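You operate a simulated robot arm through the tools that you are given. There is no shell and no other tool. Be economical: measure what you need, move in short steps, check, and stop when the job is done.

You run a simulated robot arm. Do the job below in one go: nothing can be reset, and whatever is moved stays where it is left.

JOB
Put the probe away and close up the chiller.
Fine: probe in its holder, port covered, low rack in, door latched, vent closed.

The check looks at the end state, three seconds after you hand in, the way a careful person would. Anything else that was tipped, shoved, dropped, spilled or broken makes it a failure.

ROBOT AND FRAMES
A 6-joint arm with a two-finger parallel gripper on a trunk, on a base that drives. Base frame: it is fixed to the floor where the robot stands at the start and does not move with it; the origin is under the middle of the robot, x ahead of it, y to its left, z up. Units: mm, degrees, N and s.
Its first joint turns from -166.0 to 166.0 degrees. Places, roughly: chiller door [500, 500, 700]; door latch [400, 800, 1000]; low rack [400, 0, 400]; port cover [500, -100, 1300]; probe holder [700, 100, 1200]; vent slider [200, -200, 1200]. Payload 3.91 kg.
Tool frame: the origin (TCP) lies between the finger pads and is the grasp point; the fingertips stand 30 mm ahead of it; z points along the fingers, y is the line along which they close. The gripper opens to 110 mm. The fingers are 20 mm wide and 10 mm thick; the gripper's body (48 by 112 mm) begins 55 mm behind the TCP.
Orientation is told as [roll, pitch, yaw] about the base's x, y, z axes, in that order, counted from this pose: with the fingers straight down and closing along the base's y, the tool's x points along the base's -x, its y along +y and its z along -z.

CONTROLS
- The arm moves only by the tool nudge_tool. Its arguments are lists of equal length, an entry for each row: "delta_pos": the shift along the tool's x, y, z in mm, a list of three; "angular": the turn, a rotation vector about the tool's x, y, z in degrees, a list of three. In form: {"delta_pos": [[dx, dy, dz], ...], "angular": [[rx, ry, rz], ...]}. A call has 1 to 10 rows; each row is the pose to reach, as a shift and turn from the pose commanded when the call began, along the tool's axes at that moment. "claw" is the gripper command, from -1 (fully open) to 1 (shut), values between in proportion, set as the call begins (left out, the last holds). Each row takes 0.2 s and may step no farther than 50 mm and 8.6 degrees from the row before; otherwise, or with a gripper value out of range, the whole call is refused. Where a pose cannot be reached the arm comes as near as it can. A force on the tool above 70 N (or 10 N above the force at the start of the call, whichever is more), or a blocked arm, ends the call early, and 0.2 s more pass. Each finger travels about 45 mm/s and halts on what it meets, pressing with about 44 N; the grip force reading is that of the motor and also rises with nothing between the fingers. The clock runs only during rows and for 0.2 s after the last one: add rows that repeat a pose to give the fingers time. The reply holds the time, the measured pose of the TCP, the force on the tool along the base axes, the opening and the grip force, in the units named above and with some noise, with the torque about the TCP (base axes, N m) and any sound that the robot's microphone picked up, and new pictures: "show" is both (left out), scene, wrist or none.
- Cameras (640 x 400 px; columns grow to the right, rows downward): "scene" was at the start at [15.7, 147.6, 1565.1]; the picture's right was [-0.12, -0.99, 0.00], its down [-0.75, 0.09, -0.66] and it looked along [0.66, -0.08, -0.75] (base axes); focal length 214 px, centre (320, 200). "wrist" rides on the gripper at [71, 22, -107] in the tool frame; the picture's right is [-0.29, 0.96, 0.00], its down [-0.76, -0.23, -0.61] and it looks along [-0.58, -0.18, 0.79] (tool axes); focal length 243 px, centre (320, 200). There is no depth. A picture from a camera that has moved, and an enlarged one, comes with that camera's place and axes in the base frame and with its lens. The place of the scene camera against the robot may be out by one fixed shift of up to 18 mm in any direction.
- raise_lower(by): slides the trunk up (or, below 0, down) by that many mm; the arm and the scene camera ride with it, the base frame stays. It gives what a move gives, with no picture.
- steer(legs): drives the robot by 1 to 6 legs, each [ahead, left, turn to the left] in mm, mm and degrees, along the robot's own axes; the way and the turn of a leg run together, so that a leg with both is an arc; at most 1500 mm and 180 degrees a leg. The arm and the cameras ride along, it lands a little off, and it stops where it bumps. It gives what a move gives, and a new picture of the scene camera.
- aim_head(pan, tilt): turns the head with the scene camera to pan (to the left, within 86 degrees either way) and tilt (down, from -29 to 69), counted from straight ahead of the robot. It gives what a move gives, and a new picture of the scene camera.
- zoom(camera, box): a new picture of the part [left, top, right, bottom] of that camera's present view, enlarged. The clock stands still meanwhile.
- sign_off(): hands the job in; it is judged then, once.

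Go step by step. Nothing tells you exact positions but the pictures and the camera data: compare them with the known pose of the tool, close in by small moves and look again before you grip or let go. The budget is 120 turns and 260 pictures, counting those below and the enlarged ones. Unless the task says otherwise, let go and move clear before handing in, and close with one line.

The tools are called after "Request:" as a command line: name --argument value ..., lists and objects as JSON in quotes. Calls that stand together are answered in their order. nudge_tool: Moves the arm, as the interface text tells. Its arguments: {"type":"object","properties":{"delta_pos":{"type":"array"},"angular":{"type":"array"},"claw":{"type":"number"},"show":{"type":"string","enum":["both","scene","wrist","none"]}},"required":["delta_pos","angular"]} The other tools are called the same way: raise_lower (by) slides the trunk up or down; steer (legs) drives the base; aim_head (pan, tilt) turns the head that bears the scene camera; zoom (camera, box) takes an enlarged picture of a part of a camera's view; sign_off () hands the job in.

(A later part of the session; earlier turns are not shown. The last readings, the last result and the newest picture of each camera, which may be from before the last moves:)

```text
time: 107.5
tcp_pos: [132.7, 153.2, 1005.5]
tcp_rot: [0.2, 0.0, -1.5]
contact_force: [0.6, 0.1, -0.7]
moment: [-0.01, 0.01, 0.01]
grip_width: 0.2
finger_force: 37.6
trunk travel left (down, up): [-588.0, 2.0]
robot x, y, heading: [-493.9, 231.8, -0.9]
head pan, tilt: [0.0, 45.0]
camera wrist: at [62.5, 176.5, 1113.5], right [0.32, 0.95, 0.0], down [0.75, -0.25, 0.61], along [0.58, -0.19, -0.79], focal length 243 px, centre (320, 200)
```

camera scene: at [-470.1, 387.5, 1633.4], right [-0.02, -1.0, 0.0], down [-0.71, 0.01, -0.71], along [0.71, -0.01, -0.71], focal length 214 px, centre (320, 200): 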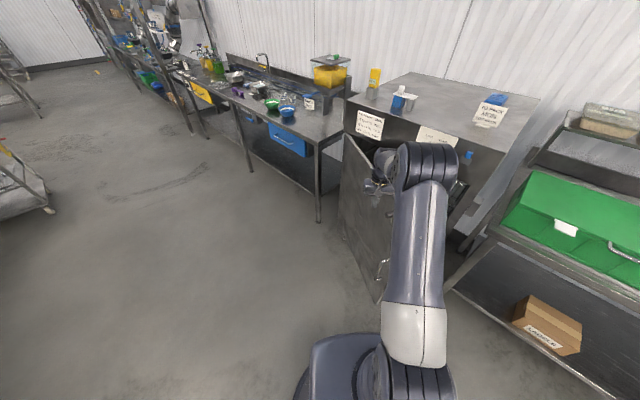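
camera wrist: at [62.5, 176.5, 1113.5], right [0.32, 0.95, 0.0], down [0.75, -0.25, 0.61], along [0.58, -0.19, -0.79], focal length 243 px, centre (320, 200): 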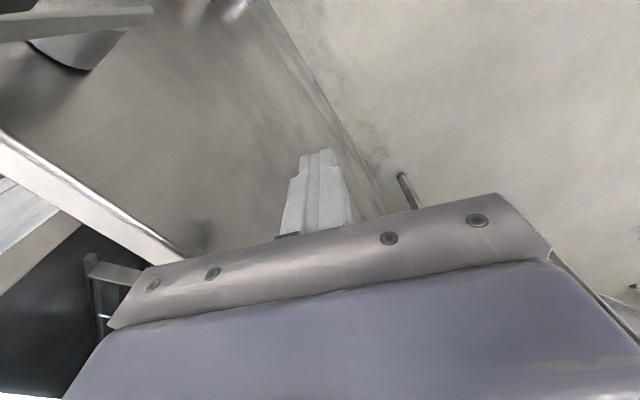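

The door is about 30° from closed. I'll lift clear, retract, and turn to face the chiller for the final push.

Request:
nudge_tool --delta_pos '[[10, 0, -45], [15, 0, -90], [15, 0, -135], [15, 0, -170], [60, 0, -180], [105, 0, -180], [150, 0, -180], [200, 0, -180]]' --angular '[[0, 0, 0], [0, 0, 0], [0, 0, 0], [0, 0, 0], [0, 0, 0], [0, 0, 0], [0, 0, 0], [0, 0, 0]]' --show "none"

Request:
steer --legs '[[0, 0, -44], [60, 200, 0]]'

Request:
zoom --camera "scene" --box '[200, 60, 480, 300]'

```text
time: 109.3
tcp_pos: [-66.6, 155.7, 1186.5]
tcp_rot: [0.2, 0.0, -1.5]
contact_force: [0.0, -0.8, 0.3]
moment: [0.0, 0.0, 0.02]
grip_width: 0.0
finger_force: 37.6
trunk travel left (down, up): [-588.0, 2.0]
robot x, y, heading: [-493.1, 233.1, -1.0]
head pan, tilt: [0.0, 45.0]
```

```text
time: 113.0
tcp_pos: [-55.8, -27.0, 1186.0]
tcp_rot: [0.1, 0.0, -46.5]
contact_force: [0.8, -0.5, -0.5]
moment: [0.02, -0.01, -0.02]
grip_width: 0.2
finger_force: 37.3
trunk travel left (down, up): [-588.0, 2.0]
robot x, y, heading: [-305.6, 328.1, -45.7]
head pan, tilt: [0.0, 45.0]
camera scene: at [-182.0, 423.5, 1633.3], right [-0.72, -0.7, 0.0], down [-0.49, 0.51, -0.71], along [0.49, -0.51, -0.71], focal length 214 px, centre (320, 200)
```

scene: 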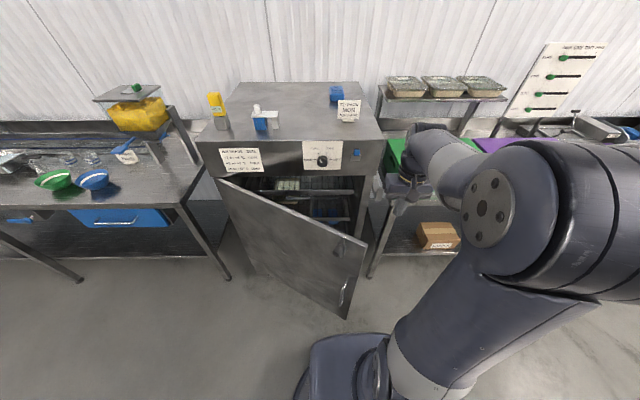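

```text
1.67 times, centred on (340, 180) of scene
camera zoom: at [-182.0, 423.5, 1633.3], right [-0.72, -0.7, 0.0], down [-0.49, 0.51, -0.71], along [0.49, -0.51, -0.71], focal length 358 px, centre (287, 233)
```

zoom: 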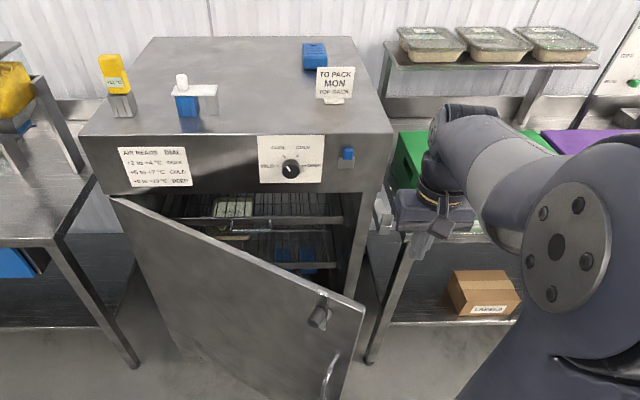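

The door is about 30° open, the latch lever is near its free edge, and the keeper is on the chiller's right side. I'll tilt the tool and lower it in front of the door's middle-right to push it shut.

Request:
nudge_tool --delta_pos '[[19, 44, 0], [38, 88, 0], [56, 132, 0], [75, 175, 0]]' --angular '[[0, 0, 0], [0, 0, 0], [0, 0, 0], [0, 0, 0.5]]' --show "none"

Request:
nudge_tool --delta_pos '[[0, 0, 45], [0, 0, 90], [0, 0, 135], [0, 0, 180], [0, 0, 225], [0, 0, 266]]' --angular '[[0, -6, 0], [0, -12, 0], [0, -18, 0], [0, -24, 0], [0, -30, 0], [0, -35, 0]]'

```text
time: 114.0
tcp_pos: [19.3, 149.7, 1187.1]
tcp_rot: [0.3, 0.0, -47.0]
contact_force: [-0.3, -0.5, -0.6]
moment: [0.03, 0.02, 0.03]
grip_width: 0.0
finger_force: 37.2
trunk travel left (down, up): [-588.0, 2.0]
robot x, y, heading: [-304.7, 323.7, -45.6]
head pan, tilt: [0.0, 45.0]
```

```text
time: 114.8
tcp_pos: [19.7, 146.0, 1087.7]
tcp_rot: [-0.1, -15.3, -46.8]
contact_force: [-15.1, -2.8, 19.9]
moment: [-0.37, 0.3, -0.21]
grip_width: 0.0
finger_force: 37.8
trunk travel left (down, up): [-588.0, 2.0]
robot x, y, heading: [-305.5, 328.5, -46.2]
head pan, tilt: [0.0, 45.0]
stopped in row 3: the force on the tool passed its limit (the readings are from after the stop); the commanded pose is now the measured one
camera scene: at [-184.9, 422.7, 1634.0], right [-0.72, -0.7, 0.0], down [-0.49, 0.51, -0.71], along [0.49, -0.51, -0.71], focal length 214 px, centre (320, 200)
camera wrist: at [-31.0, 231.6, 1172.1], right [0.89, 0.45, 0.07], down [0.23, -0.57, 0.79], along [0.4, -0.68, -0.61], focal length 243 px, centre (320, 200)
```

scene: 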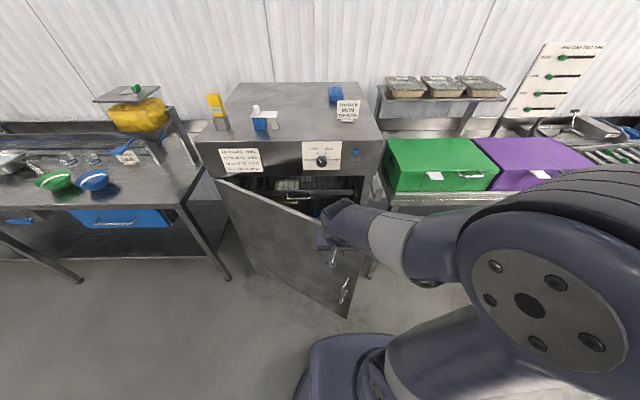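
wrist: 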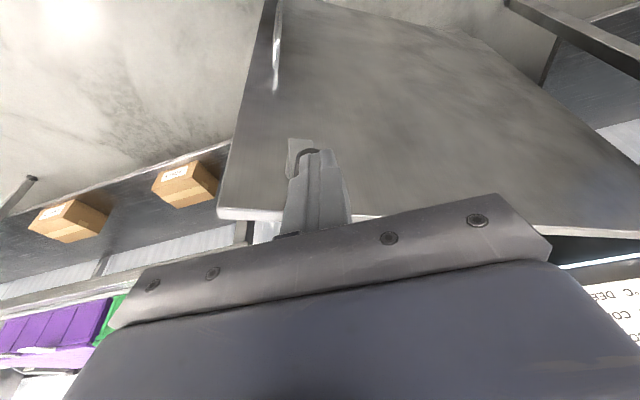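

I touched the top of the latch lever, which stands out right here. I'll back up, move left past it and go down there.

Request:
nudge_tool --delta_pos '[[-12, 0, -42], [-12, 35, -42], [-12, 75, -42], [-12, 115, -42], [-12, 140, -42]]' --angular '[[0, 0, 0], [0, 0, 0], [0, 0, 0], [0, 0, 0], [0, 0, 0]]'

Request:
zoom --camera "scene" --box '[200, 160, 420, 330]'

```text
time: 116.0
tcp_pos: [126.1, 242.3, 1129.5]
tcp_rot: [-0.2, -15.2, -46.6]
contact_force: [0.1, 0.1, -0.2]
moment: [0.03, -0.01, 0.03]
grip_width: 0.0
finger_force: 38.3
trunk travel left (down, up): [-588.0, 2.0]
robot x, y, heading: [-306.3, 329.0, -45.9]
head pan, tilt: [0.0, 45.0]
camera scene: at [-182.1, 423.3, 1633.3], right [-0.72, -0.7, 0.0], down [-0.49, 0.51, -0.71], along [0.49, -0.51, -0.71], focal length 214 px, centre (320, 200)
camera wrist: at [74.4, 328.6, 1215.5], right [0.89, 0.45, 0.07], down [0.23, -0.58, 0.79], along [0.4, -0.68, -0.61], focal length 243 px, centre (320, 200)
```

scene: 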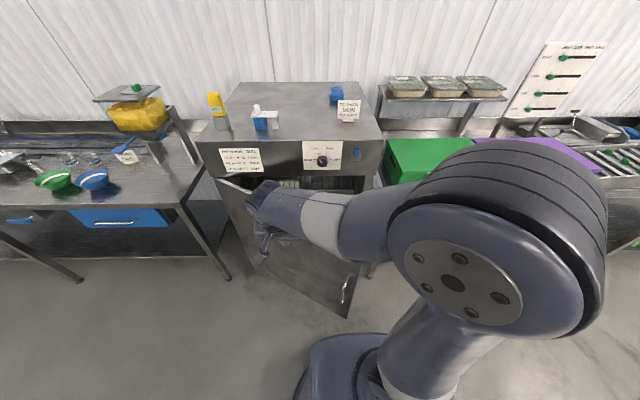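
wrist: 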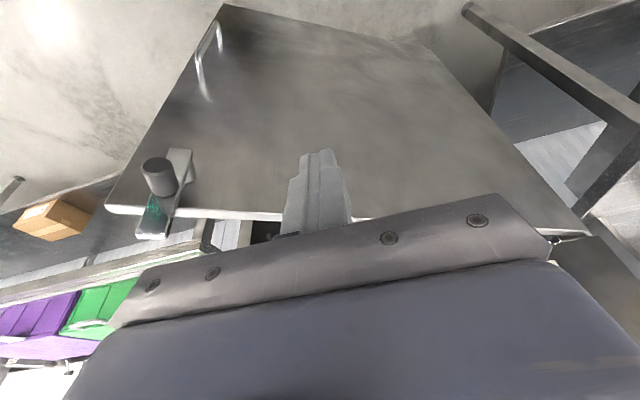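

```text
2.35 times, centred on (310, 245) of scene
camera zoom: at [-182.1, 423.3, 1633.3], right [-0.72, -0.7, 0.0], down [-0.49, 0.51, -0.71], along [0.49, -0.51, -0.71], focal length 505 px, centre (344, 94)
```

zoom: 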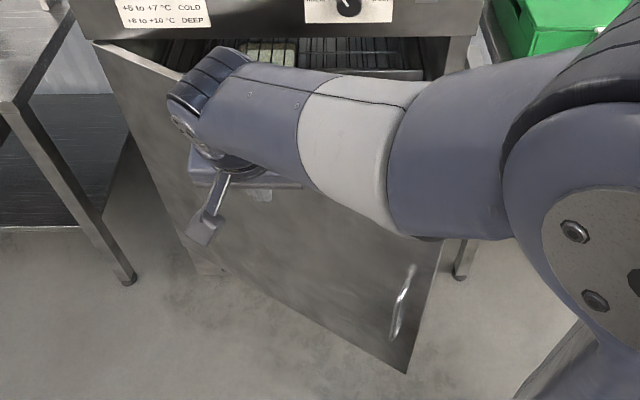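

I'm left of the latch now. I'll lower here and finish the tilt.

Request:
nudge_tool --delta_pos '[[12, 0, 44], [24, 0, 88], [36, 0, 132], [48, 0, 176], [60, 0, 222]]' --angular '[[0, -4, 0], [0, -8, 0], [0, -12, 0], [0, -16, 0], [0, -20, 0]]' --show "wrist"

Request:
zoom --camera "wrist" --box '[60, 0, 260, 200]'

```text
time: 117.2
tcp_pos: [125.0, 243.6, 896.2]
tcp_rot: [-0.1, -35.2, -46.6]
contact_force: [-0.4, 0.5, -0.3]
moment: [0.02, 0.01, -0.01]
grip_width: 0.1
finger_force: 37.9
trunk travel left (down, up): [-588.0, 2.0]
robot x, y, heading: [-305.8, 330.8, -45.8]
head pan, tilt: [0.0, 45.0]
camera wrist: at [59.1, 345.6, 943.7], right [0.86, 0.48, 0.17], down [0.02, -0.35, 0.93], along [0.51, -0.8, -0.31], focal length 243 px, centre (320, 200)
```

wrist: 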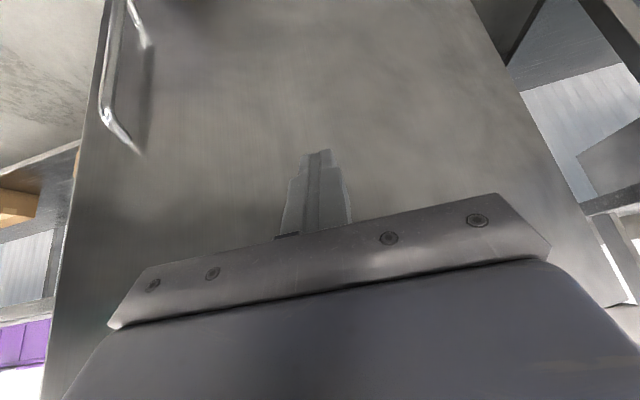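

```text
2.00 times, centred on (160, 100) of wrist
camera zoom: at [59.1, 345.6, 943.7], right [0.86, 0.48, 0.17], down [0.02, -0.35, 0.93], along [0.51, -0.8, -0.31], focal length 485 px, centre (640, 400)
```

zoom: 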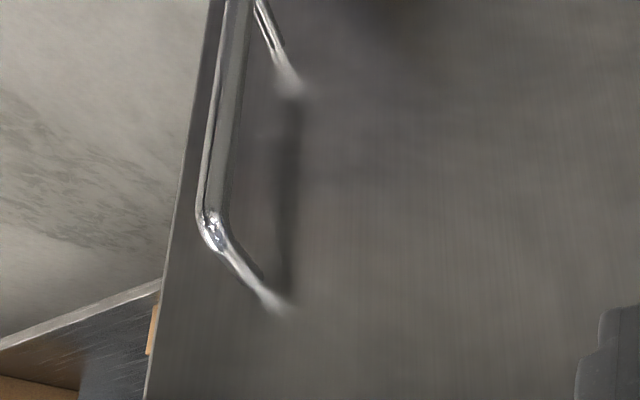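

Pushing the door forward.

Request:
nudge_tool --delta_pos '[[-24.6, 0, 17.2], [-49.2, 0, 34.4], [-73.8, 0, 51.6], [-98.4, 0, 68.8], [-123, 0, 86], [-147.6, 0, 103.2], [-172, 0, 120.5], [-196.6, 0, 137.7], [-213, 0, 149]]' --angular '[[0, 0, 0], [0, 0, 0], [0, 0, 0], [0, 0, 0], [0, 0, 0], [0, 0, 0], [0, 0, 0], [0, 0, 0], [0, 0, 0]]' --show "scene"

```text
time: 119.2
tcp_pos: [304.8, 52.7, 900.4]
tcp_rot: [0.0, -35.2, -46.5]
contact_force: [0.6, 0.0, 0.1]
moment: [-0.01, -0.01, 0.04]
grip_width: 0.0
finger_force: 37.6
trunk travel left (down, up): [-588.0, 2.0]
robot x, y, heading: [-303.6, 327.9, -45.8]
head pan, tilt: [0.0, 45.0]
camera scene: at [-182.2, 423.0, 1633.3], right [-0.72, -0.7, 0.0], down [-0.49, 0.51, -0.71], along [0.49, -0.51, -0.71], focal length 214 px, centre (320, 200)
```

scene: 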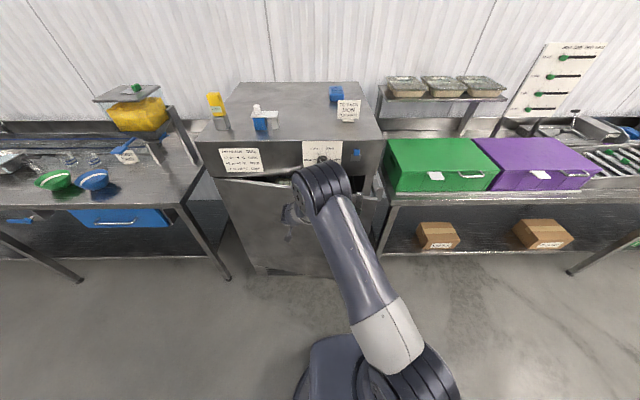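

Almost shut. I'll push slowly until it stops.

Request:
nudge_tool --delta_pos '[[-12.3, 0, 8.6], [-24.6, 0, 17.2], [-36.9, 0, 25.8], [-45, 0, 31.5], [-53.2, 0, 37.3], [-61.4, 0, 43], [-69.6, 0, 48.8]]' --angular '[[0, 0, 0], [0, 0, 0], [0, 0, 0], [0, 0, 0], [0, 0, 0], [0, 0, 0], [0, 0, 0]]' --show "scene"

Request:
zoom --camera "scene" --box '[190, 130, 410, 290]'

```text
time: 120.8
tcp_pos: [361.0, -9.4, 900.1]
tcp_rot: [0.0, -35.1, -46.7]
contact_force: [0.5, -0.8, -0.1]
moment: [0.03, 0.01, 0.0]
grip_width: 0.2
finger_force: 37.7
trunk travel left (down, up): [-588.0, 2.0]
robot x, y, heading: [-309.4, 327.9, -45.9]
head pan, tilt: [0.0, 45.0]
camera scene: at [-182.3, 423.0, 1633.3], right [-0.72, -0.7, 0.0], down [-0.49, 0.51, -0.71], along [0.49, -0.51, -0.71], focal length 214 px, centre (320, 200)
```

scene: 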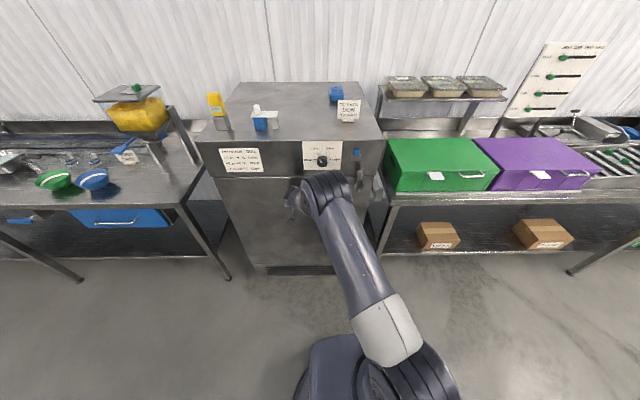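

```text
2.50 times, centred on (300, 210) of scene
camera zoom: at [-182.3, 423.0, 1633.3], right [-0.72, -0.7, 0.0], down [-0.49, 0.51, -0.71], along [0.49, -0.51, -0.71], focal length 536 px, centre (370, 175)
```

zoom: 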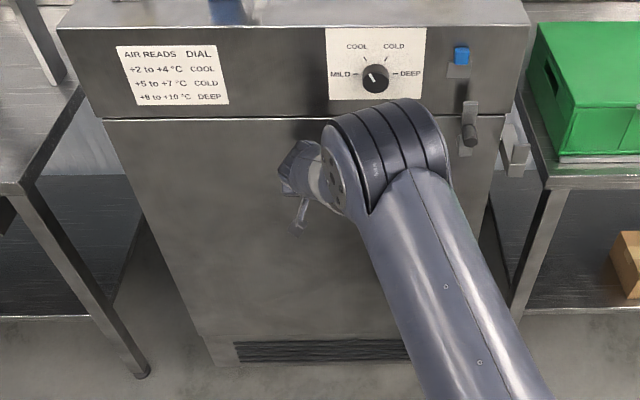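

Request:
nudge_tool --delta_pos '[[-4.1, 0, 2.9], [-8.2, 0, 5.7], [-12.3, 0, 8.6], [-16.4, 0, 11.5], [-20.5, 0, 14.3]]' --angular '[[0, 0, 0], [0, 0, 0], [0, 0, 0], [0, 0, 0], [0, 0, 0]]' --show "both"

Request:
zoom --camera "scene" --box '[190, 130, 410, 290]'

```text
time: 121.7
tcp_pos: [365.7, -9.8, 896.4]
tcp_rot: [-0.4, -34.3, -46.4]
contact_force: [-28.8, 27.3, 21.7]
moment: [0.51, 0.49, 0.05]
grip_width: 0.0
finger_force: 37.8
trunk travel left (down, up): [-588.0, 2.0]
robot x, y, heading: [-305.9, 329.2, -45.7]
head pan, tilt: [0.0, 45.0]
stopped in row 4: the force on the tool passed its limit (the readings are from after the stop); the commanded pose is now the measured one
camera scene: at [-188.0, 427.7, 1633.6], right [-0.72, -0.7, 0.0], down [-0.49, 0.51, -0.71], along [0.5, -0.51, -0.7], focal length 214 px, centre (320, 200)
camera wrist: at [299.2, 92.3, 945.7], right [0.86, 0.48, 0.16], down [0.03, -0.36, 0.93], along [0.51, -0.8, -0.33], focal length 243 px, centre (320, 200)
```

scene: 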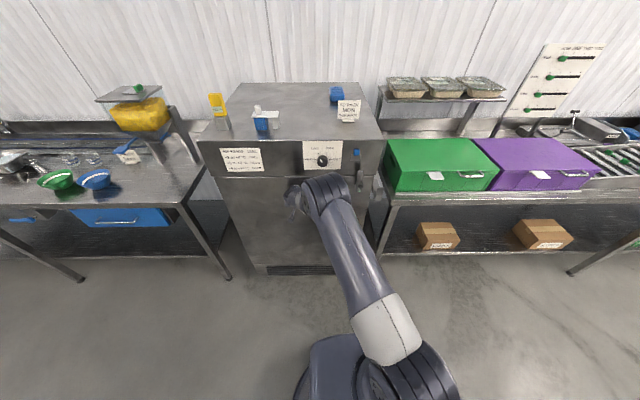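
wrist: 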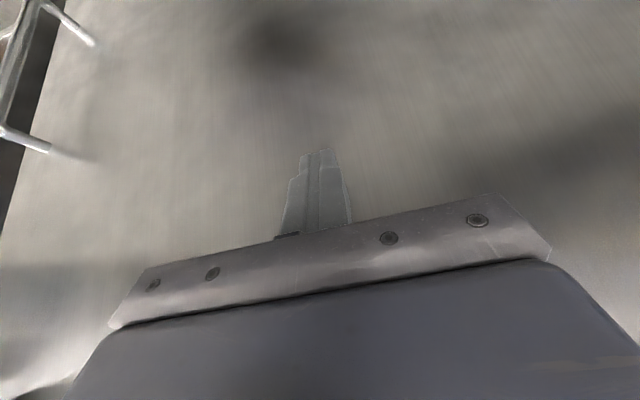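

```text
2.50 times, centred on (300, 210) of scene
camera zoom: at [-188.0, 427.7, 1633.6], right [-0.72, -0.7, 0.0], down [-0.49, 0.51, -0.71], along [0.5, -0.51, -0.7], focal length 536 px, centre (370, 175)
```

zoom: 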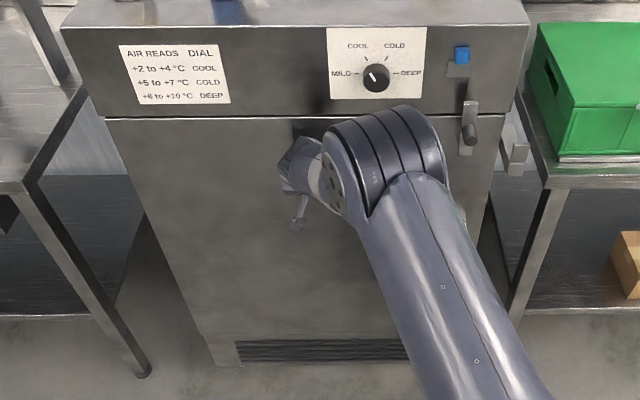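

The door is shut against its seal. I'll back off and inspect the latch.

Request:
nudge_tool --delta_pos '[[33, 0, -23], [66, 0, -46], [100, 0, -70], [130, 0, -92]]' --angular '[[0, 0, 0], [0, 0, 0], [0, 0, 0], [0, 0, 0]]' --show "none"

Request:
zoom --camera "scene" --box '[320, 135, 420, 215]'

```text
time: 122.7
tcp_pos: [259.6, 102.7, 897.8]
tcp_rot: [-0.5, -34.4, -46.4]
contact_force: [-0.3, 0.0, -0.1]
moment: [0.0, 0.03, 0.01]
grip_width: 0.0
finger_force: 37.1
trunk travel left (down, up): [-588.0, 2.0]
robot x, y, heading: [-305.7, 331.2, -45.8]
head pan, tilt: [0.0, 45.0]
```

```text
5.00 times, centred on (370, 175) of scene
camera zoom: at [-183.6, 424.3, 1633.3], right [-0.72, -0.7, 0.0], down [-0.49, 0.51, -0.71], along [0.49, -0.51, -0.71], focal length 1072 px, centre (70, 325)
```

zoom: 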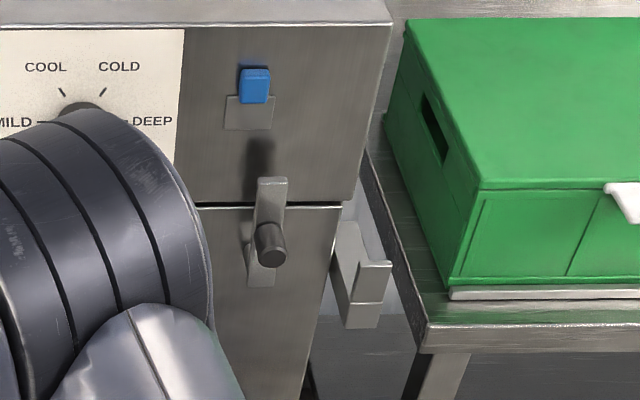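

The latch is a turn-bar standing vertical with a peg on it. The keeper is a U-shaped bracket, open at the top, on the chiller's right side. I'll get a closer wrist view.

Request:
nudge_tool --delta_pos '[[-1, -10, -40], [-3, -55, -70], [-5, -100, -100], [-7, -140, -116]]' --angular '[[0, 0, 0], [0, 0, 0], [0, 0, 0], [0, 0, 0]]'

Request:
zoom --camera "wrist" --box '[100, 60, 340, 240]'

```text
refused: row 2 steps farther than a row can; nothing moved
```

```text
2.22 times, centred on (220, 150) of wrist
camera zoom: at [193.3, 204.0, 946.5], right [0.86, 0.48, 0.16], down [0.03, -0.36, 0.93], along [0.51, -0.8, -0.33], focal length 539 px, centre (542, 311)
```

zoom: 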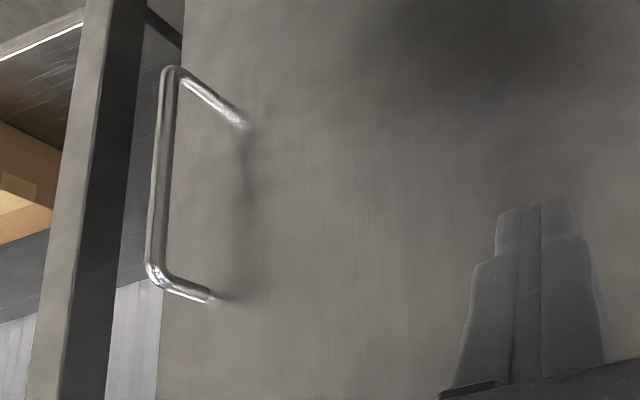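

Request:
nudge_tool --delta_pos '[[-1, -10, -40], [-3, -45, -70], [-5, -80, -95], [-7, -110, -116], [-7, -140, -116]]' --angular '[[0, 0, 0], [0, 0, 0], [0, 0, 0], [0, 0, 0], [0, 0, 0]]'

Request:
zoom --camera "wrist" --box '[60, 60, 320, 260]'

Request:
zoom --camera "scene" --box '[320, 135, 420, 215]'

```text
time: 123.8
tcp_pos: [116.0, 48.2, 997.5]
tcp_rot: [-0.4, -34.3, -46.4]
contact_force: [-0.5, 0.2, -0.5]
moment: [-0.01, -0.01, 0.02]
grip_width: 0.0
finger_force: 37.5
trunk travel left (down, up): [-588.0, 2.0]
robot x, y, heading: [-308.3, 327.8, -45.9]
head pan, tilt: [0.0, 45.0]
camera scene: at [-183.7, 424.1, 1633.3], right [-0.72, -0.7, 0.0], down [-0.49, 0.51, -0.71], along [0.49, -0.51, -0.71], focal length 214 px, centre (320, 200)
camera wrist: at [49.6, 150.8, 1046.4], right [0.86, 0.48, 0.16], down [0.03, -0.36, 0.93], along [0.51, -0.8, -0.33], focal length 243 px, centre (320, 200)
```

scene: 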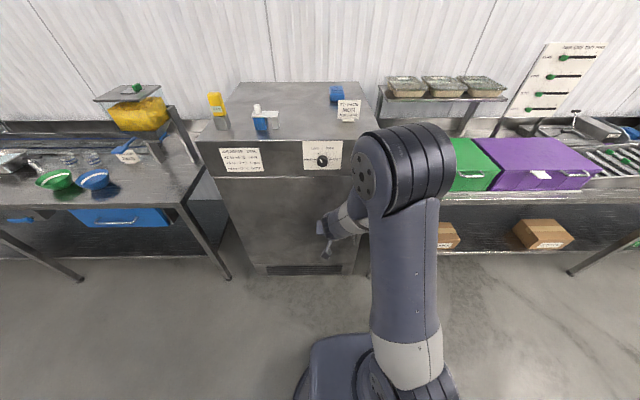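
wrist: 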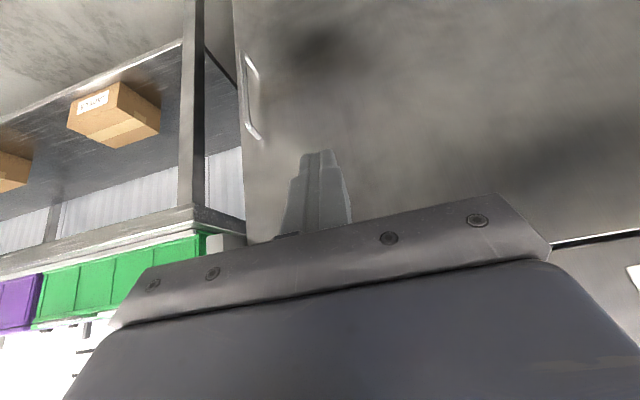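

```text
2.00 times, centred on (190, 160) of wrist
camera zoom: at [49.6, 150.8, 1046.4], right [0.86, 0.48, 0.16], down [0.03, -0.36, 0.93], along [0.51, -0.8, -0.33], focal length 485 px, centre (580, 280)
```

zoom: 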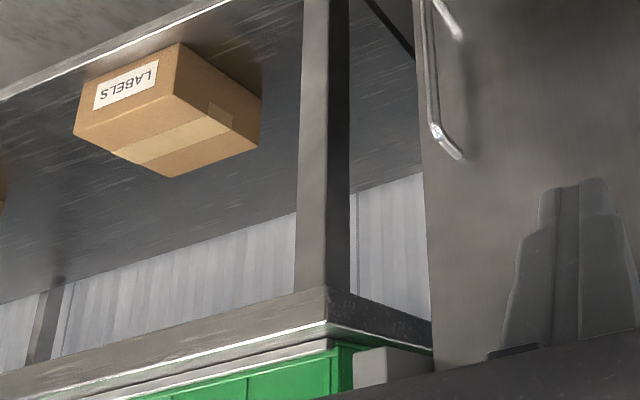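

```text
5.00 times, centred on (370, 175) of scene
camera zoom: at [-183.7, 424.1, 1633.3], right [-0.72, -0.7, 0.0], down [-0.49, 0.51, -0.71], along [0.49, -0.51, -0.71], focal length 1072 px, centre (70, 325)
```

zoom: 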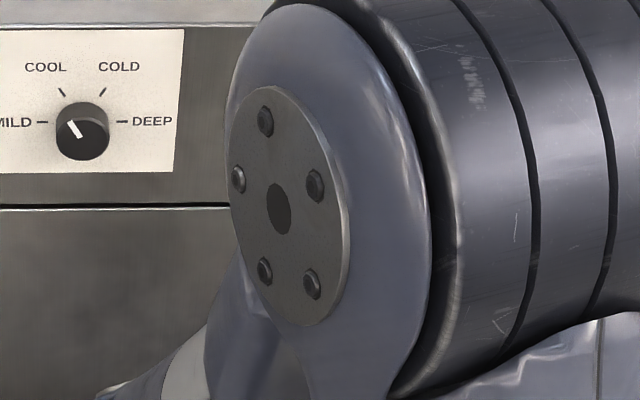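

Request:
nudge_tool --delta_pos '[[-22, 0, -33], [-45, 0, -66], [-62, 0, -94], [-73, 0, -107], [-73, 0, -107]]' --angular '[[0, 7, 0], [0, 14, 0], [0, 21, 0], [0, 28, 0], [0, 34.3, 0]]'

Request:
zoom --camera "wrist" --box '[60, 60, 320, 260]'

```text
time: 125.0
tcp_pos: [118.2, 49.5, 1128.0]
tcp_rot: [-0.2, 0.1, -46.7]
contact_force: [0.5, 0.0, -0.1]
moment: [-0.02, 0.0, 0.0]
grip_width: 0.0
finger_force: 37.2
trunk travel left (down, up): [-588.0, 2.0]
robot x, y, heading: [-304.3, 331.1, -45.8]
head pan, tilt: [0.0, 45.0]
camera scene: at [-183.2, 423.9, 1633.3], right [-0.72, -0.7, 0.0], down [-0.49, 0.51, -0.71], along [0.49, -0.51, -0.71], focal length 214 px, centre (320, 200)
camera wrist: at [84.6, 116.3, 1235.2], right [0.9, 0.45, -0.01], down [0.36, -0.71, 0.61], along [0.27, -0.55, -0.79], focal length 243 px, centre (320, 200)
```

scene: 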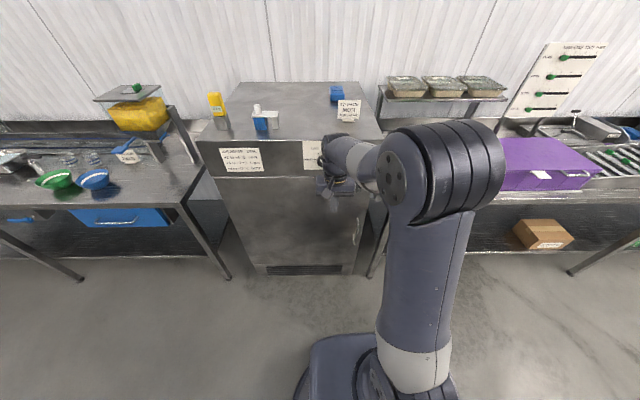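
wrist: 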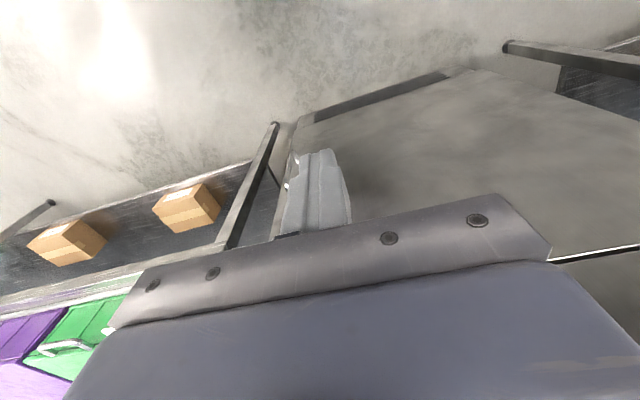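

```text
2.00 times, centred on (190, 160) of wrist
camera zoom: at [84.6, 116.3, 1235.2], right [0.9, 0.45, -0.01], down [0.36, -0.71, 0.61], along [0.27, -0.55, -0.79], focal length 485 px, centre (580, 280)
```

zoom: 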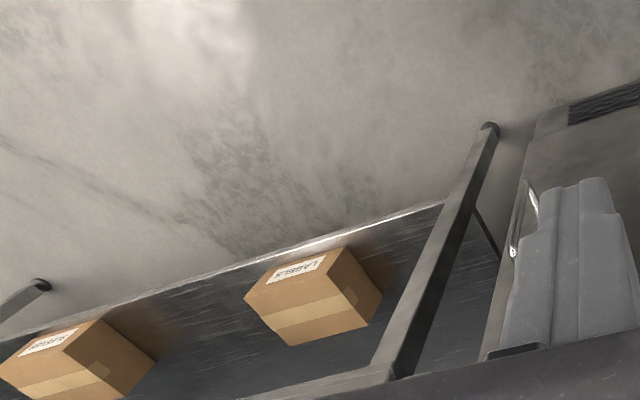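

The latch is hidden behind the gripper in this view. I'll move above it for a clear look down.

Request:
nudge_tool --delta_pos '[[0, -15, -45], [-5, -40, -85], [-40, -70, -102], [-70, -100, -102], [-86, -119, -102]]' --angular '[[0, 0, 0], [0, 0, 0], [0, 0, 0], [0, 0, 0], [0, 0, -1.5]]' --show "wrist"

Request:
zoom --camera "wrist" --box '[180, 0, 440, 200]'

```text
time: 126.2
tcp_pos: [89.2, -95.4, 1230.6]
tcp_rot: [-0.3, 0.0, -45.2]
contact_force: [0.0, 0.5, -0.4]
moment: [0.0, -0.01, -0.01]
grip_width: 0.1
finger_force: 37.6
trunk travel left (down, up): [-588.0, 2.0]
robot x, y, heading: [-308.1, 333.5, -46.0]
head pan, tilt: [0.0, 45.0]
camera wrist: at [54.2, -29.2, 1337.7], right [0.88, 0.47, -0.01], down [0.37, -0.7, 0.61], along [0.28, -0.54, -0.79], focal length 243 px, centre (320, 200)
```

wrist: 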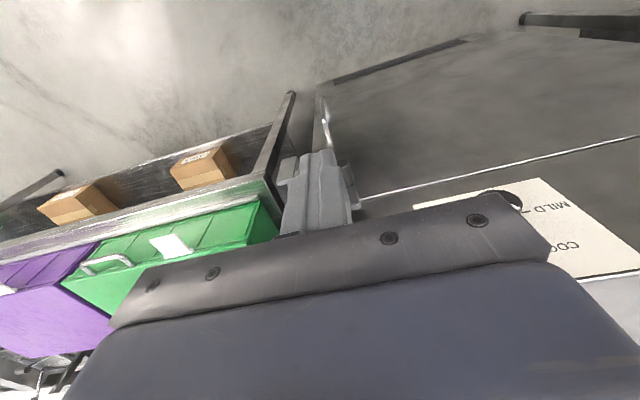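

```text
2.00 times, centred on (310, 100) of wrist
camera zoom: at [54.2, -29.2, 1337.7], right [0.88, 0.47, -0.01], down [0.37, -0.7, 0.61], along [0.28, -0.54, -0.79], focal length 485 px, centre (340, 400)
```

zoom: 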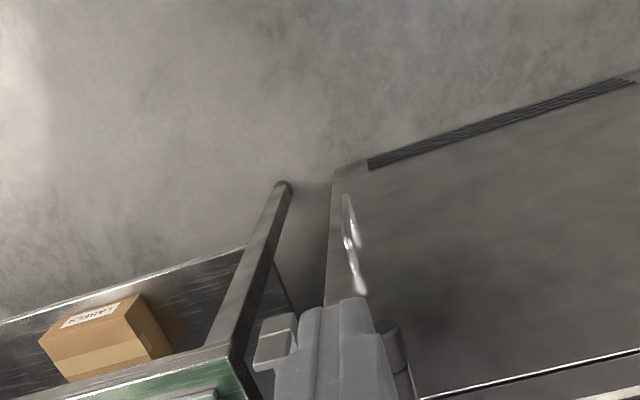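

Request:
nudge_tool --delta_pos '[[0, 40, -30], [0, 80, -60], [-15, 105, -80]]' --angular '[[0, 0, 0], [0, 0, 0], [0, 0, 0]]' --show "wrist"

Request:
zoom --camera "wrist" --box '[160, 80, 360, 240]'

Request:
zoom --camera "scene" --box '[320, 135, 420, 215]'

```text
time: 127.0
tcp_pos: [176.8, -31.3, 1308.1]
tcp_rot: [-0.3, 0.1, -45.1]
contact_force: [-0.2, -0.8, 0.3]
moment: [0.01, -0.04, -0.01]
grip_width: 0.1
finger_force: 37.5
trunk travel left (down, up): [-588.0, 2.0]
robot x, y, heading: [-307.0, 324.6, -46.0]
head pan, tilt: [0.0, 45.0]
camera wrist: at [142.4, 35.4, 1415.8], right [0.88, 0.47, -0.01], down [0.37, -0.7, 0.61], along [0.28, -0.54, -0.79], focal length 243 px, centre (320, 200)
```

wrist: 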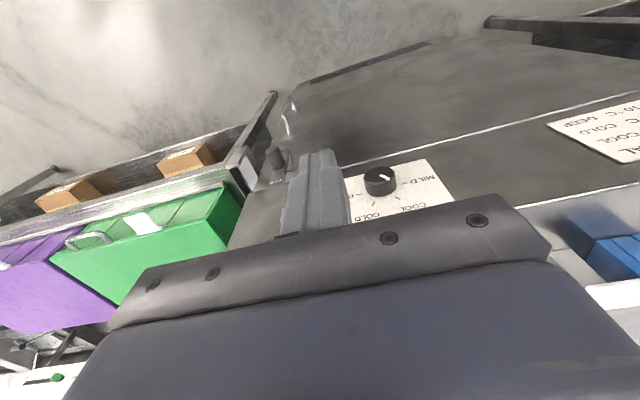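

```text
2.50 times, centred on (260, 160) of wrist
camera zoom: at [142.4, 35.4, 1415.8], right [0.88, 0.47, -0.01], down [0.37, -0.7, 0.61], along [0.28, -0.54, -0.79], focal length 606 px, centre (470, 300)
```

zoom: 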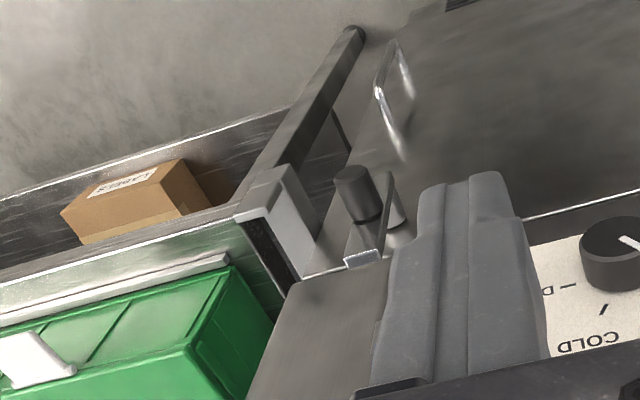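

```text
5.00 times, centred on (370, 175) of scene
camera zoom: at [-183.0, 423.9, 1633.3], right [-0.72, -0.7, 0.0], down [-0.49, 0.51, -0.71], along [0.49, -0.51, -0.71], focal length 1072 px, centre (70, 325)
```

zoom: 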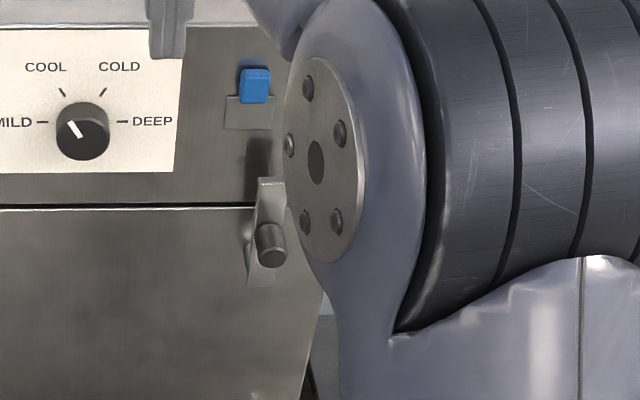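

Request:
zoom --camera "wrist" --box '[220, 130, 320, 210]'

Request:
zoom --camera "scene" --box '[350, 155, 400, 205]'

```text
5.00 times, centred on (270, 170) of wrist
camera zoom: at [142.4, 35.4, 1415.8], right [0.88, 0.47, -0.01], down [0.37, -0.7, 0.61], along [0.28, -0.54, -0.79], focal length 1213 px, centre (570, 350)
```

zoom: 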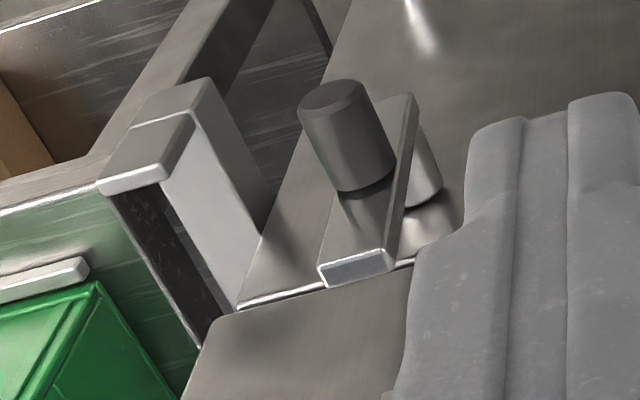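

```text
8.00 times, centred on (375, 180) of scene
camera zoom: at [-183.0, 423.9, 1633.3], right [-0.72, -0.7, 0.0], down [-0.49, 0.51, -0.71], along [0.49, -0.51, -0.71], focal length 1716 px, centre (-120, 360)
```

zoom: 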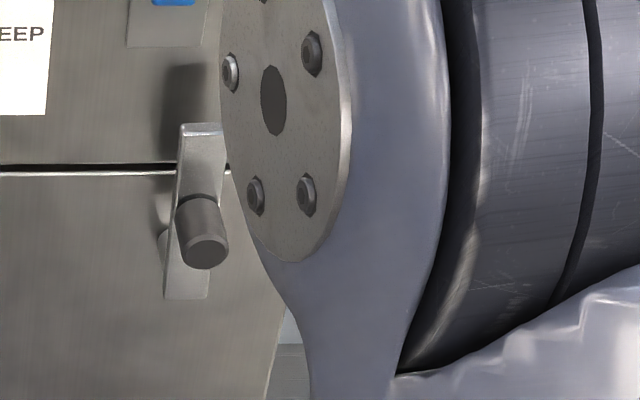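

Now the latch is clear: the bar pivots low (z about 1003), its peg sits about 44 mm above the pivot, and the bar must swing right and down into the keeper. I'll come in front of the peg with the tool tilted and the gripper part open.

Request:
nudge_tool --delta_pos '[[-1, -18, 41], [-2, -35, 82], [-4, -53, 124], [-5, -70, 165], [-6, -88, 207], [-7, -105, 248]]' --angular '[[0, -5.8, 0], [0, -11.6, 0], [0, -17.4, 0], [0, -23.2, 0], [0, -29, 0], [0, -35, 0]]' --claw 0.0

Request:
zoom --camera "wrist" --box '[200, 60, 440, 240]'

```text
time: 128.4
tcp_pos: [104.7, -109.0, 1062.1]
tcp_rot: [-0.4, -35.1, -44.9]
contact_force: [-0.3, -0.8, 0.1]
moment: [0.01, -0.01, 0.01]
grip_width: 55.0
finger_force: 0.0
trunk travel left (down, up): [-588.0, 2.0]
robot x, y, heading: [-306.9, 329.8, -46.0]
head pan, tilt: [0.0, 45.0]
camera scene: at [-183.3, 423.7, 1633.4], right [-0.72, -0.7, 0.0], down [-0.49, 0.51, -0.71], along [0.49, -0.51, -0.71], focal length 214 px, centre (320, 200)
camera wrist: at [35.2, -8.6, 1109.0], right [0.85, 0.51, 0.16], down [0.03, -0.35, 0.94], along [0.53, -0.79, -0.31], focal length 243 px, centre (320, 200)
```

scene: 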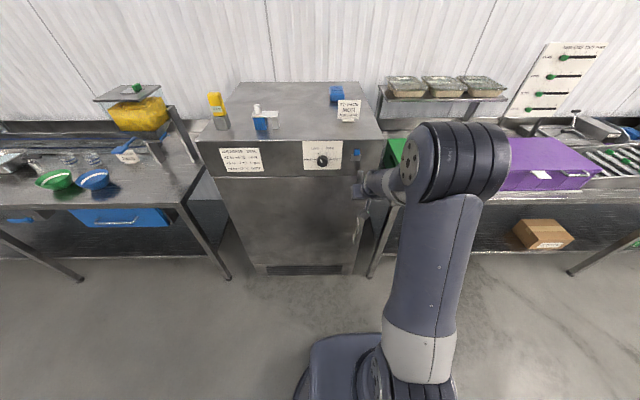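
wrist: 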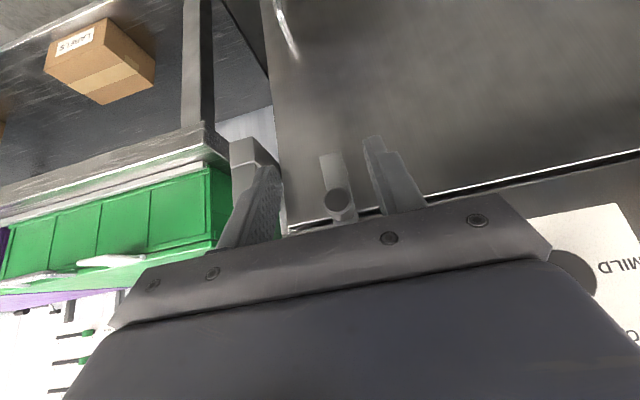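

```text
2.22 times, centred on (320, 150) of wrist
camera zoom: at [35.2, -8.6, 1109.0], right [0.85, 0.51, 0.16], down [0.03, -0.35, 0.94], along [0.53, -0.79, -0.31], focal length 539 px, centre (320, 311)
```

zoom: 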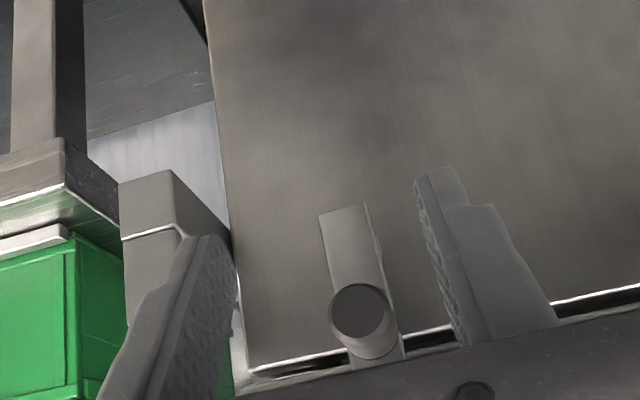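

The peg lies right between the fingers; its end is at z 1048. I'll move forward onto it.

Request:
nudge_tool --delta_pos '[[-20, 0, 14], [-40, 0, 28], [-57, 0, 40]]' --angular '[[0, 0, 0], [0, 0, 0], [0, 0, 0]]' --show "wrist"

Request:
zoom --camera "scene" --box '[330, 145, 410, 205]'

```text
time: 129.2
tcp_pos: [153.1, -160.0, 1062.2]
tcp_rot: [-0.4, -35.0, -44.9]
contact_force: [0.9, -1.0, 0.6]
moment: [0.02, 0.02, 0.01]
grip_width: 54.7
finger_force: 0.1
trunk travel left (down, up): [-588.0, 2.0]
robot x, y, heading: [-303.4, 325.2, -45.7]
head pan, tilt: [0.0, 45.0]
camera wrist: at [85.0, -59.1, 1109.8], right [0.85, 0.51, 0.16], down [0.03, -0.35, 0.94], along [0.53, -0.79, -0.31], focal length 243 px, centre (320, 200)
```

wrist: 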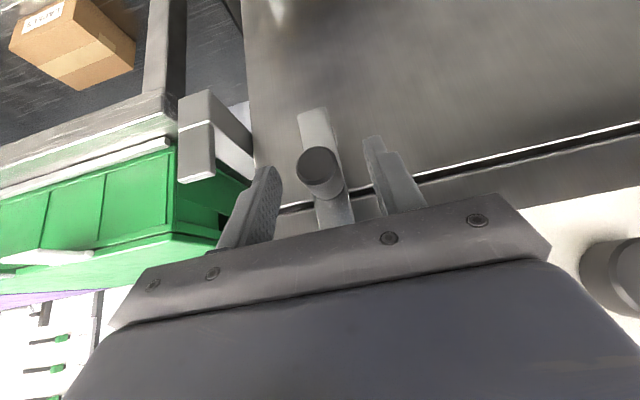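

```text
6.67 times, centred on (370, 175) of scene
camera zoom: at [-183.4, 424.0, 1633.3], right [-0.72, -0.7, 0.0], down [-0.49, 0.51, -0.71], along [0.49, -0.51, -0.71], focal length 1430 px, centre (-13, 367)
```

zoom: 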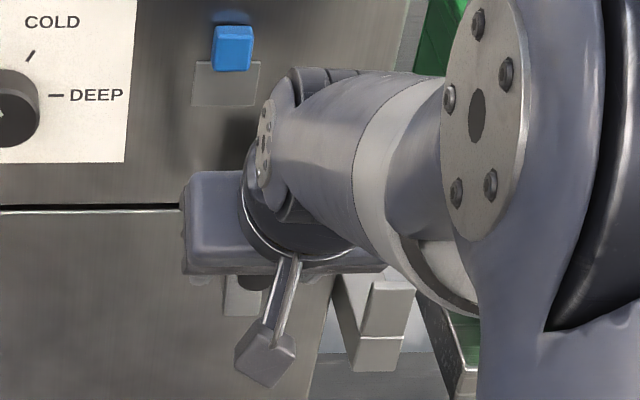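

Request:
nudge_tool --delta_pos '[[0, 0, 0], [0, 0, 0], [0, 0, 0], [0, 0, 0]]' --angular '[[0, 0, 0], [0, 0, 0], [0, 0, 0], [0, 0, 0]]' --claw 1 --show "wrist"

```text
time: 130.2
tcp_pos: [153.9, -159.0, 1063.5]
tcp_rot: [-0.4, -35.1, -44.9]
contact_force: [-0.7, 0.9, 0.2]
moment: [-0.03, -0.09, 0.55]
grip_width: 23.0
finger_force: 45.0
trunk travel left (down, up): [-588.0, 2.0]
robot x, y, heading: [-306.4, 327.5, -45.7]
head pan, tilt: [0.0, 45.0]
camera wrist: at [84.6, -59.0, 1110.0], right [0.85, 0.51, 0.16], down [0.03, -0.35, 0.94], along [0.53, -0.79, -0.31], focal length 243 px, centre (320, 200)
```

wrist: 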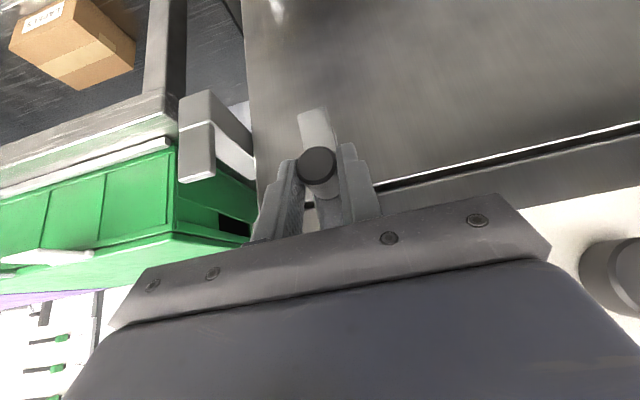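

The peg is gripped. I'll swing the latch right through the first half.

Request:
nudge_tool --delta_pos '[[0.9, -11.4, 1.2], [3.4, -22, 4.8], [7.4, -31.1, 10.6]]' --angular '[[0, 0, 0], [0, 0, 0], [0, 0, 0]]' --show "wrist"

Request:
zoom --camera "wrist" --box '[160, 60, 400, 240]'

```text
time: 131.1
tcp_pos: [131.6, -181.3, 1049.9]
tcp_rot: [-0.5, -35.1, -44.9]
contact_force: [6.8, 5.6, 4.2]
moment: [0.11, -0.73, 0.66]
grip_width: 23.4
finger_force: 44.4
trunk travel left (down, up): [-588.0, 2.0]
robot x, y, heading: [-308.6, 325.7, -45.6]
head pan, tilt: [0.0, 45.0]
camera wrist: at [62.7, -80.7, 1097.6], right [0.85, 0.51, 0.16], down [0.03, -0.35, 0.94], along [0.53, -0.79, -0.31], focal length 243 px, centre (320, 200)
```

wrist: 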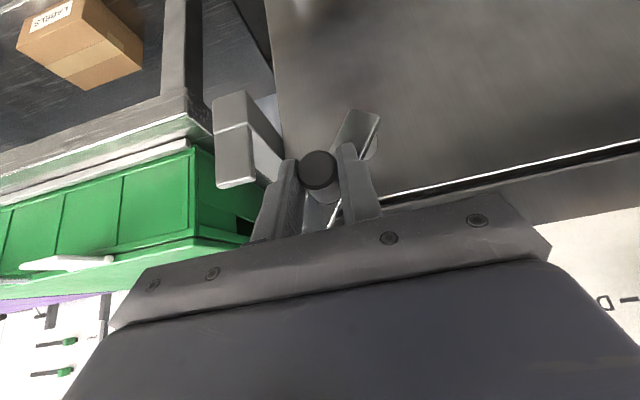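

```text
2.22 times, centred on (280, 150) of wrist
camera zoom: at [62.7, -80.7, 1097.6], right [0.85, 0.51, 0.16], down [0.03, -0.35, 0.94], along [0.53, -0.79, -0.31], focal length 539 px, centre (409, 311)
```

zoom: 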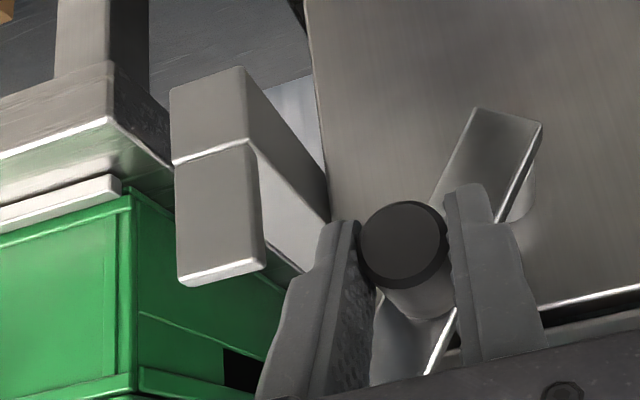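

It turns freely. I'll finish the swing down into the keeper.

Request:
nudge_tool --delta_pos '[[2.6, -4, 3.7], [5.2, -7, 7.5], [8.2, -9.5, 11.7], [11.3, -11.4, 16.1], [14.5, -12.5, 20.8], [17.8, -12.9, 25.5]]' --angular '[[0, 0, 0], [0, 0, 0], [0, 0, 0], [0, 0, 0], [0, 0, 0], [0, 0, 0]]' --show "both"

Request:
zoom --camera "wrist" --box '[160, 60, 400, 240]'

```text
time: 132.4
tcp_pos: [119.4, -193.6, 1019.5]
tcp_rot: [-0.3, -35.3, -45.3]
contact_force: [-15.3, -13.5, 13.4]
moment: [0.2, -0.04, 0.12]
grip_width: 23.5
finger_force: 44.8
trunk travel left (down, up): [-588.0, 2.0]
robot x, y, heading: [-306.3, 331.4, -45.9]
head pan, tilt: [0.0, 45.0]
camera scene: at [-186.5, 422.9, 1633.7], right [-0.72, -0.7, 0.0], down [-0.49, 0.51, -0.71], along [0.49, -0.51, -0.71], focal length 214 px, centre (320, 200)
camera wrist: at [50.3, -92.3, 1067.4], right [0.85, 0.5, 0.16], down [0.03, -0.35, 0.94], along [0.53, -0.79, -0.31], focal length 243 px, centre (320, 200)
```

scene: 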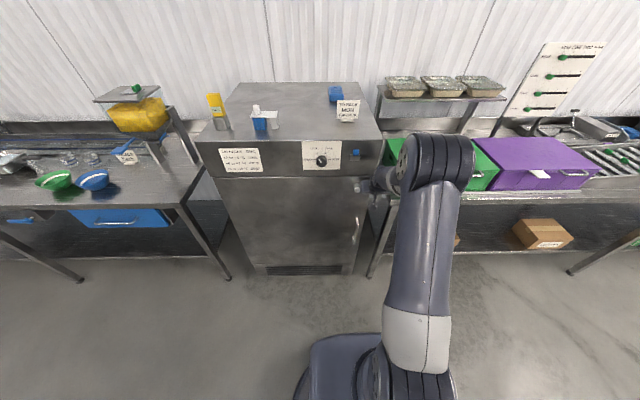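
wrist: 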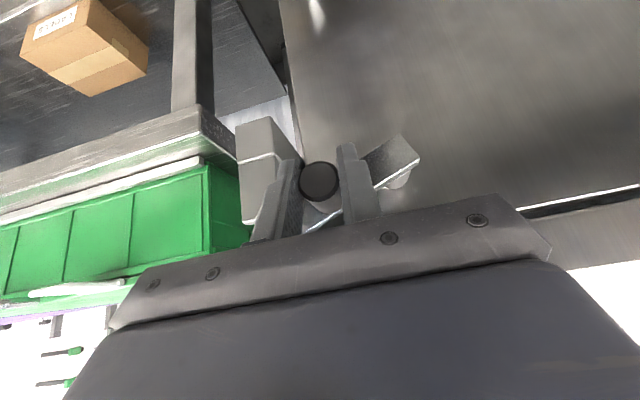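

```text
2.22 times, centred on (280, 150) of wrist
camera zoom: at [50.3, -92.3, 1067.4], right [0.85, 0.5, 0.16], down [0.03, -0.35, 0.94], along [0.53, -0.79, -0.31], focal length 539 px, centre (409, 311)
```

zoom: 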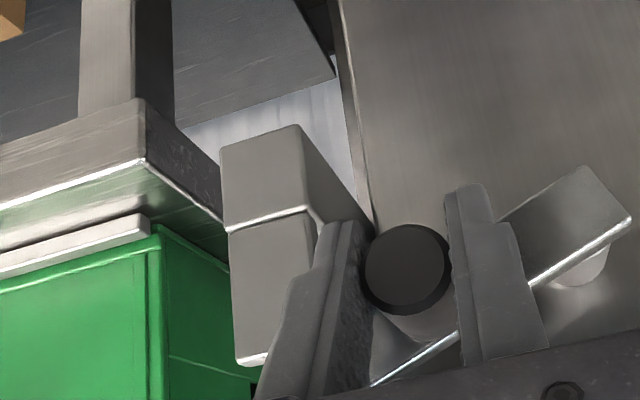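

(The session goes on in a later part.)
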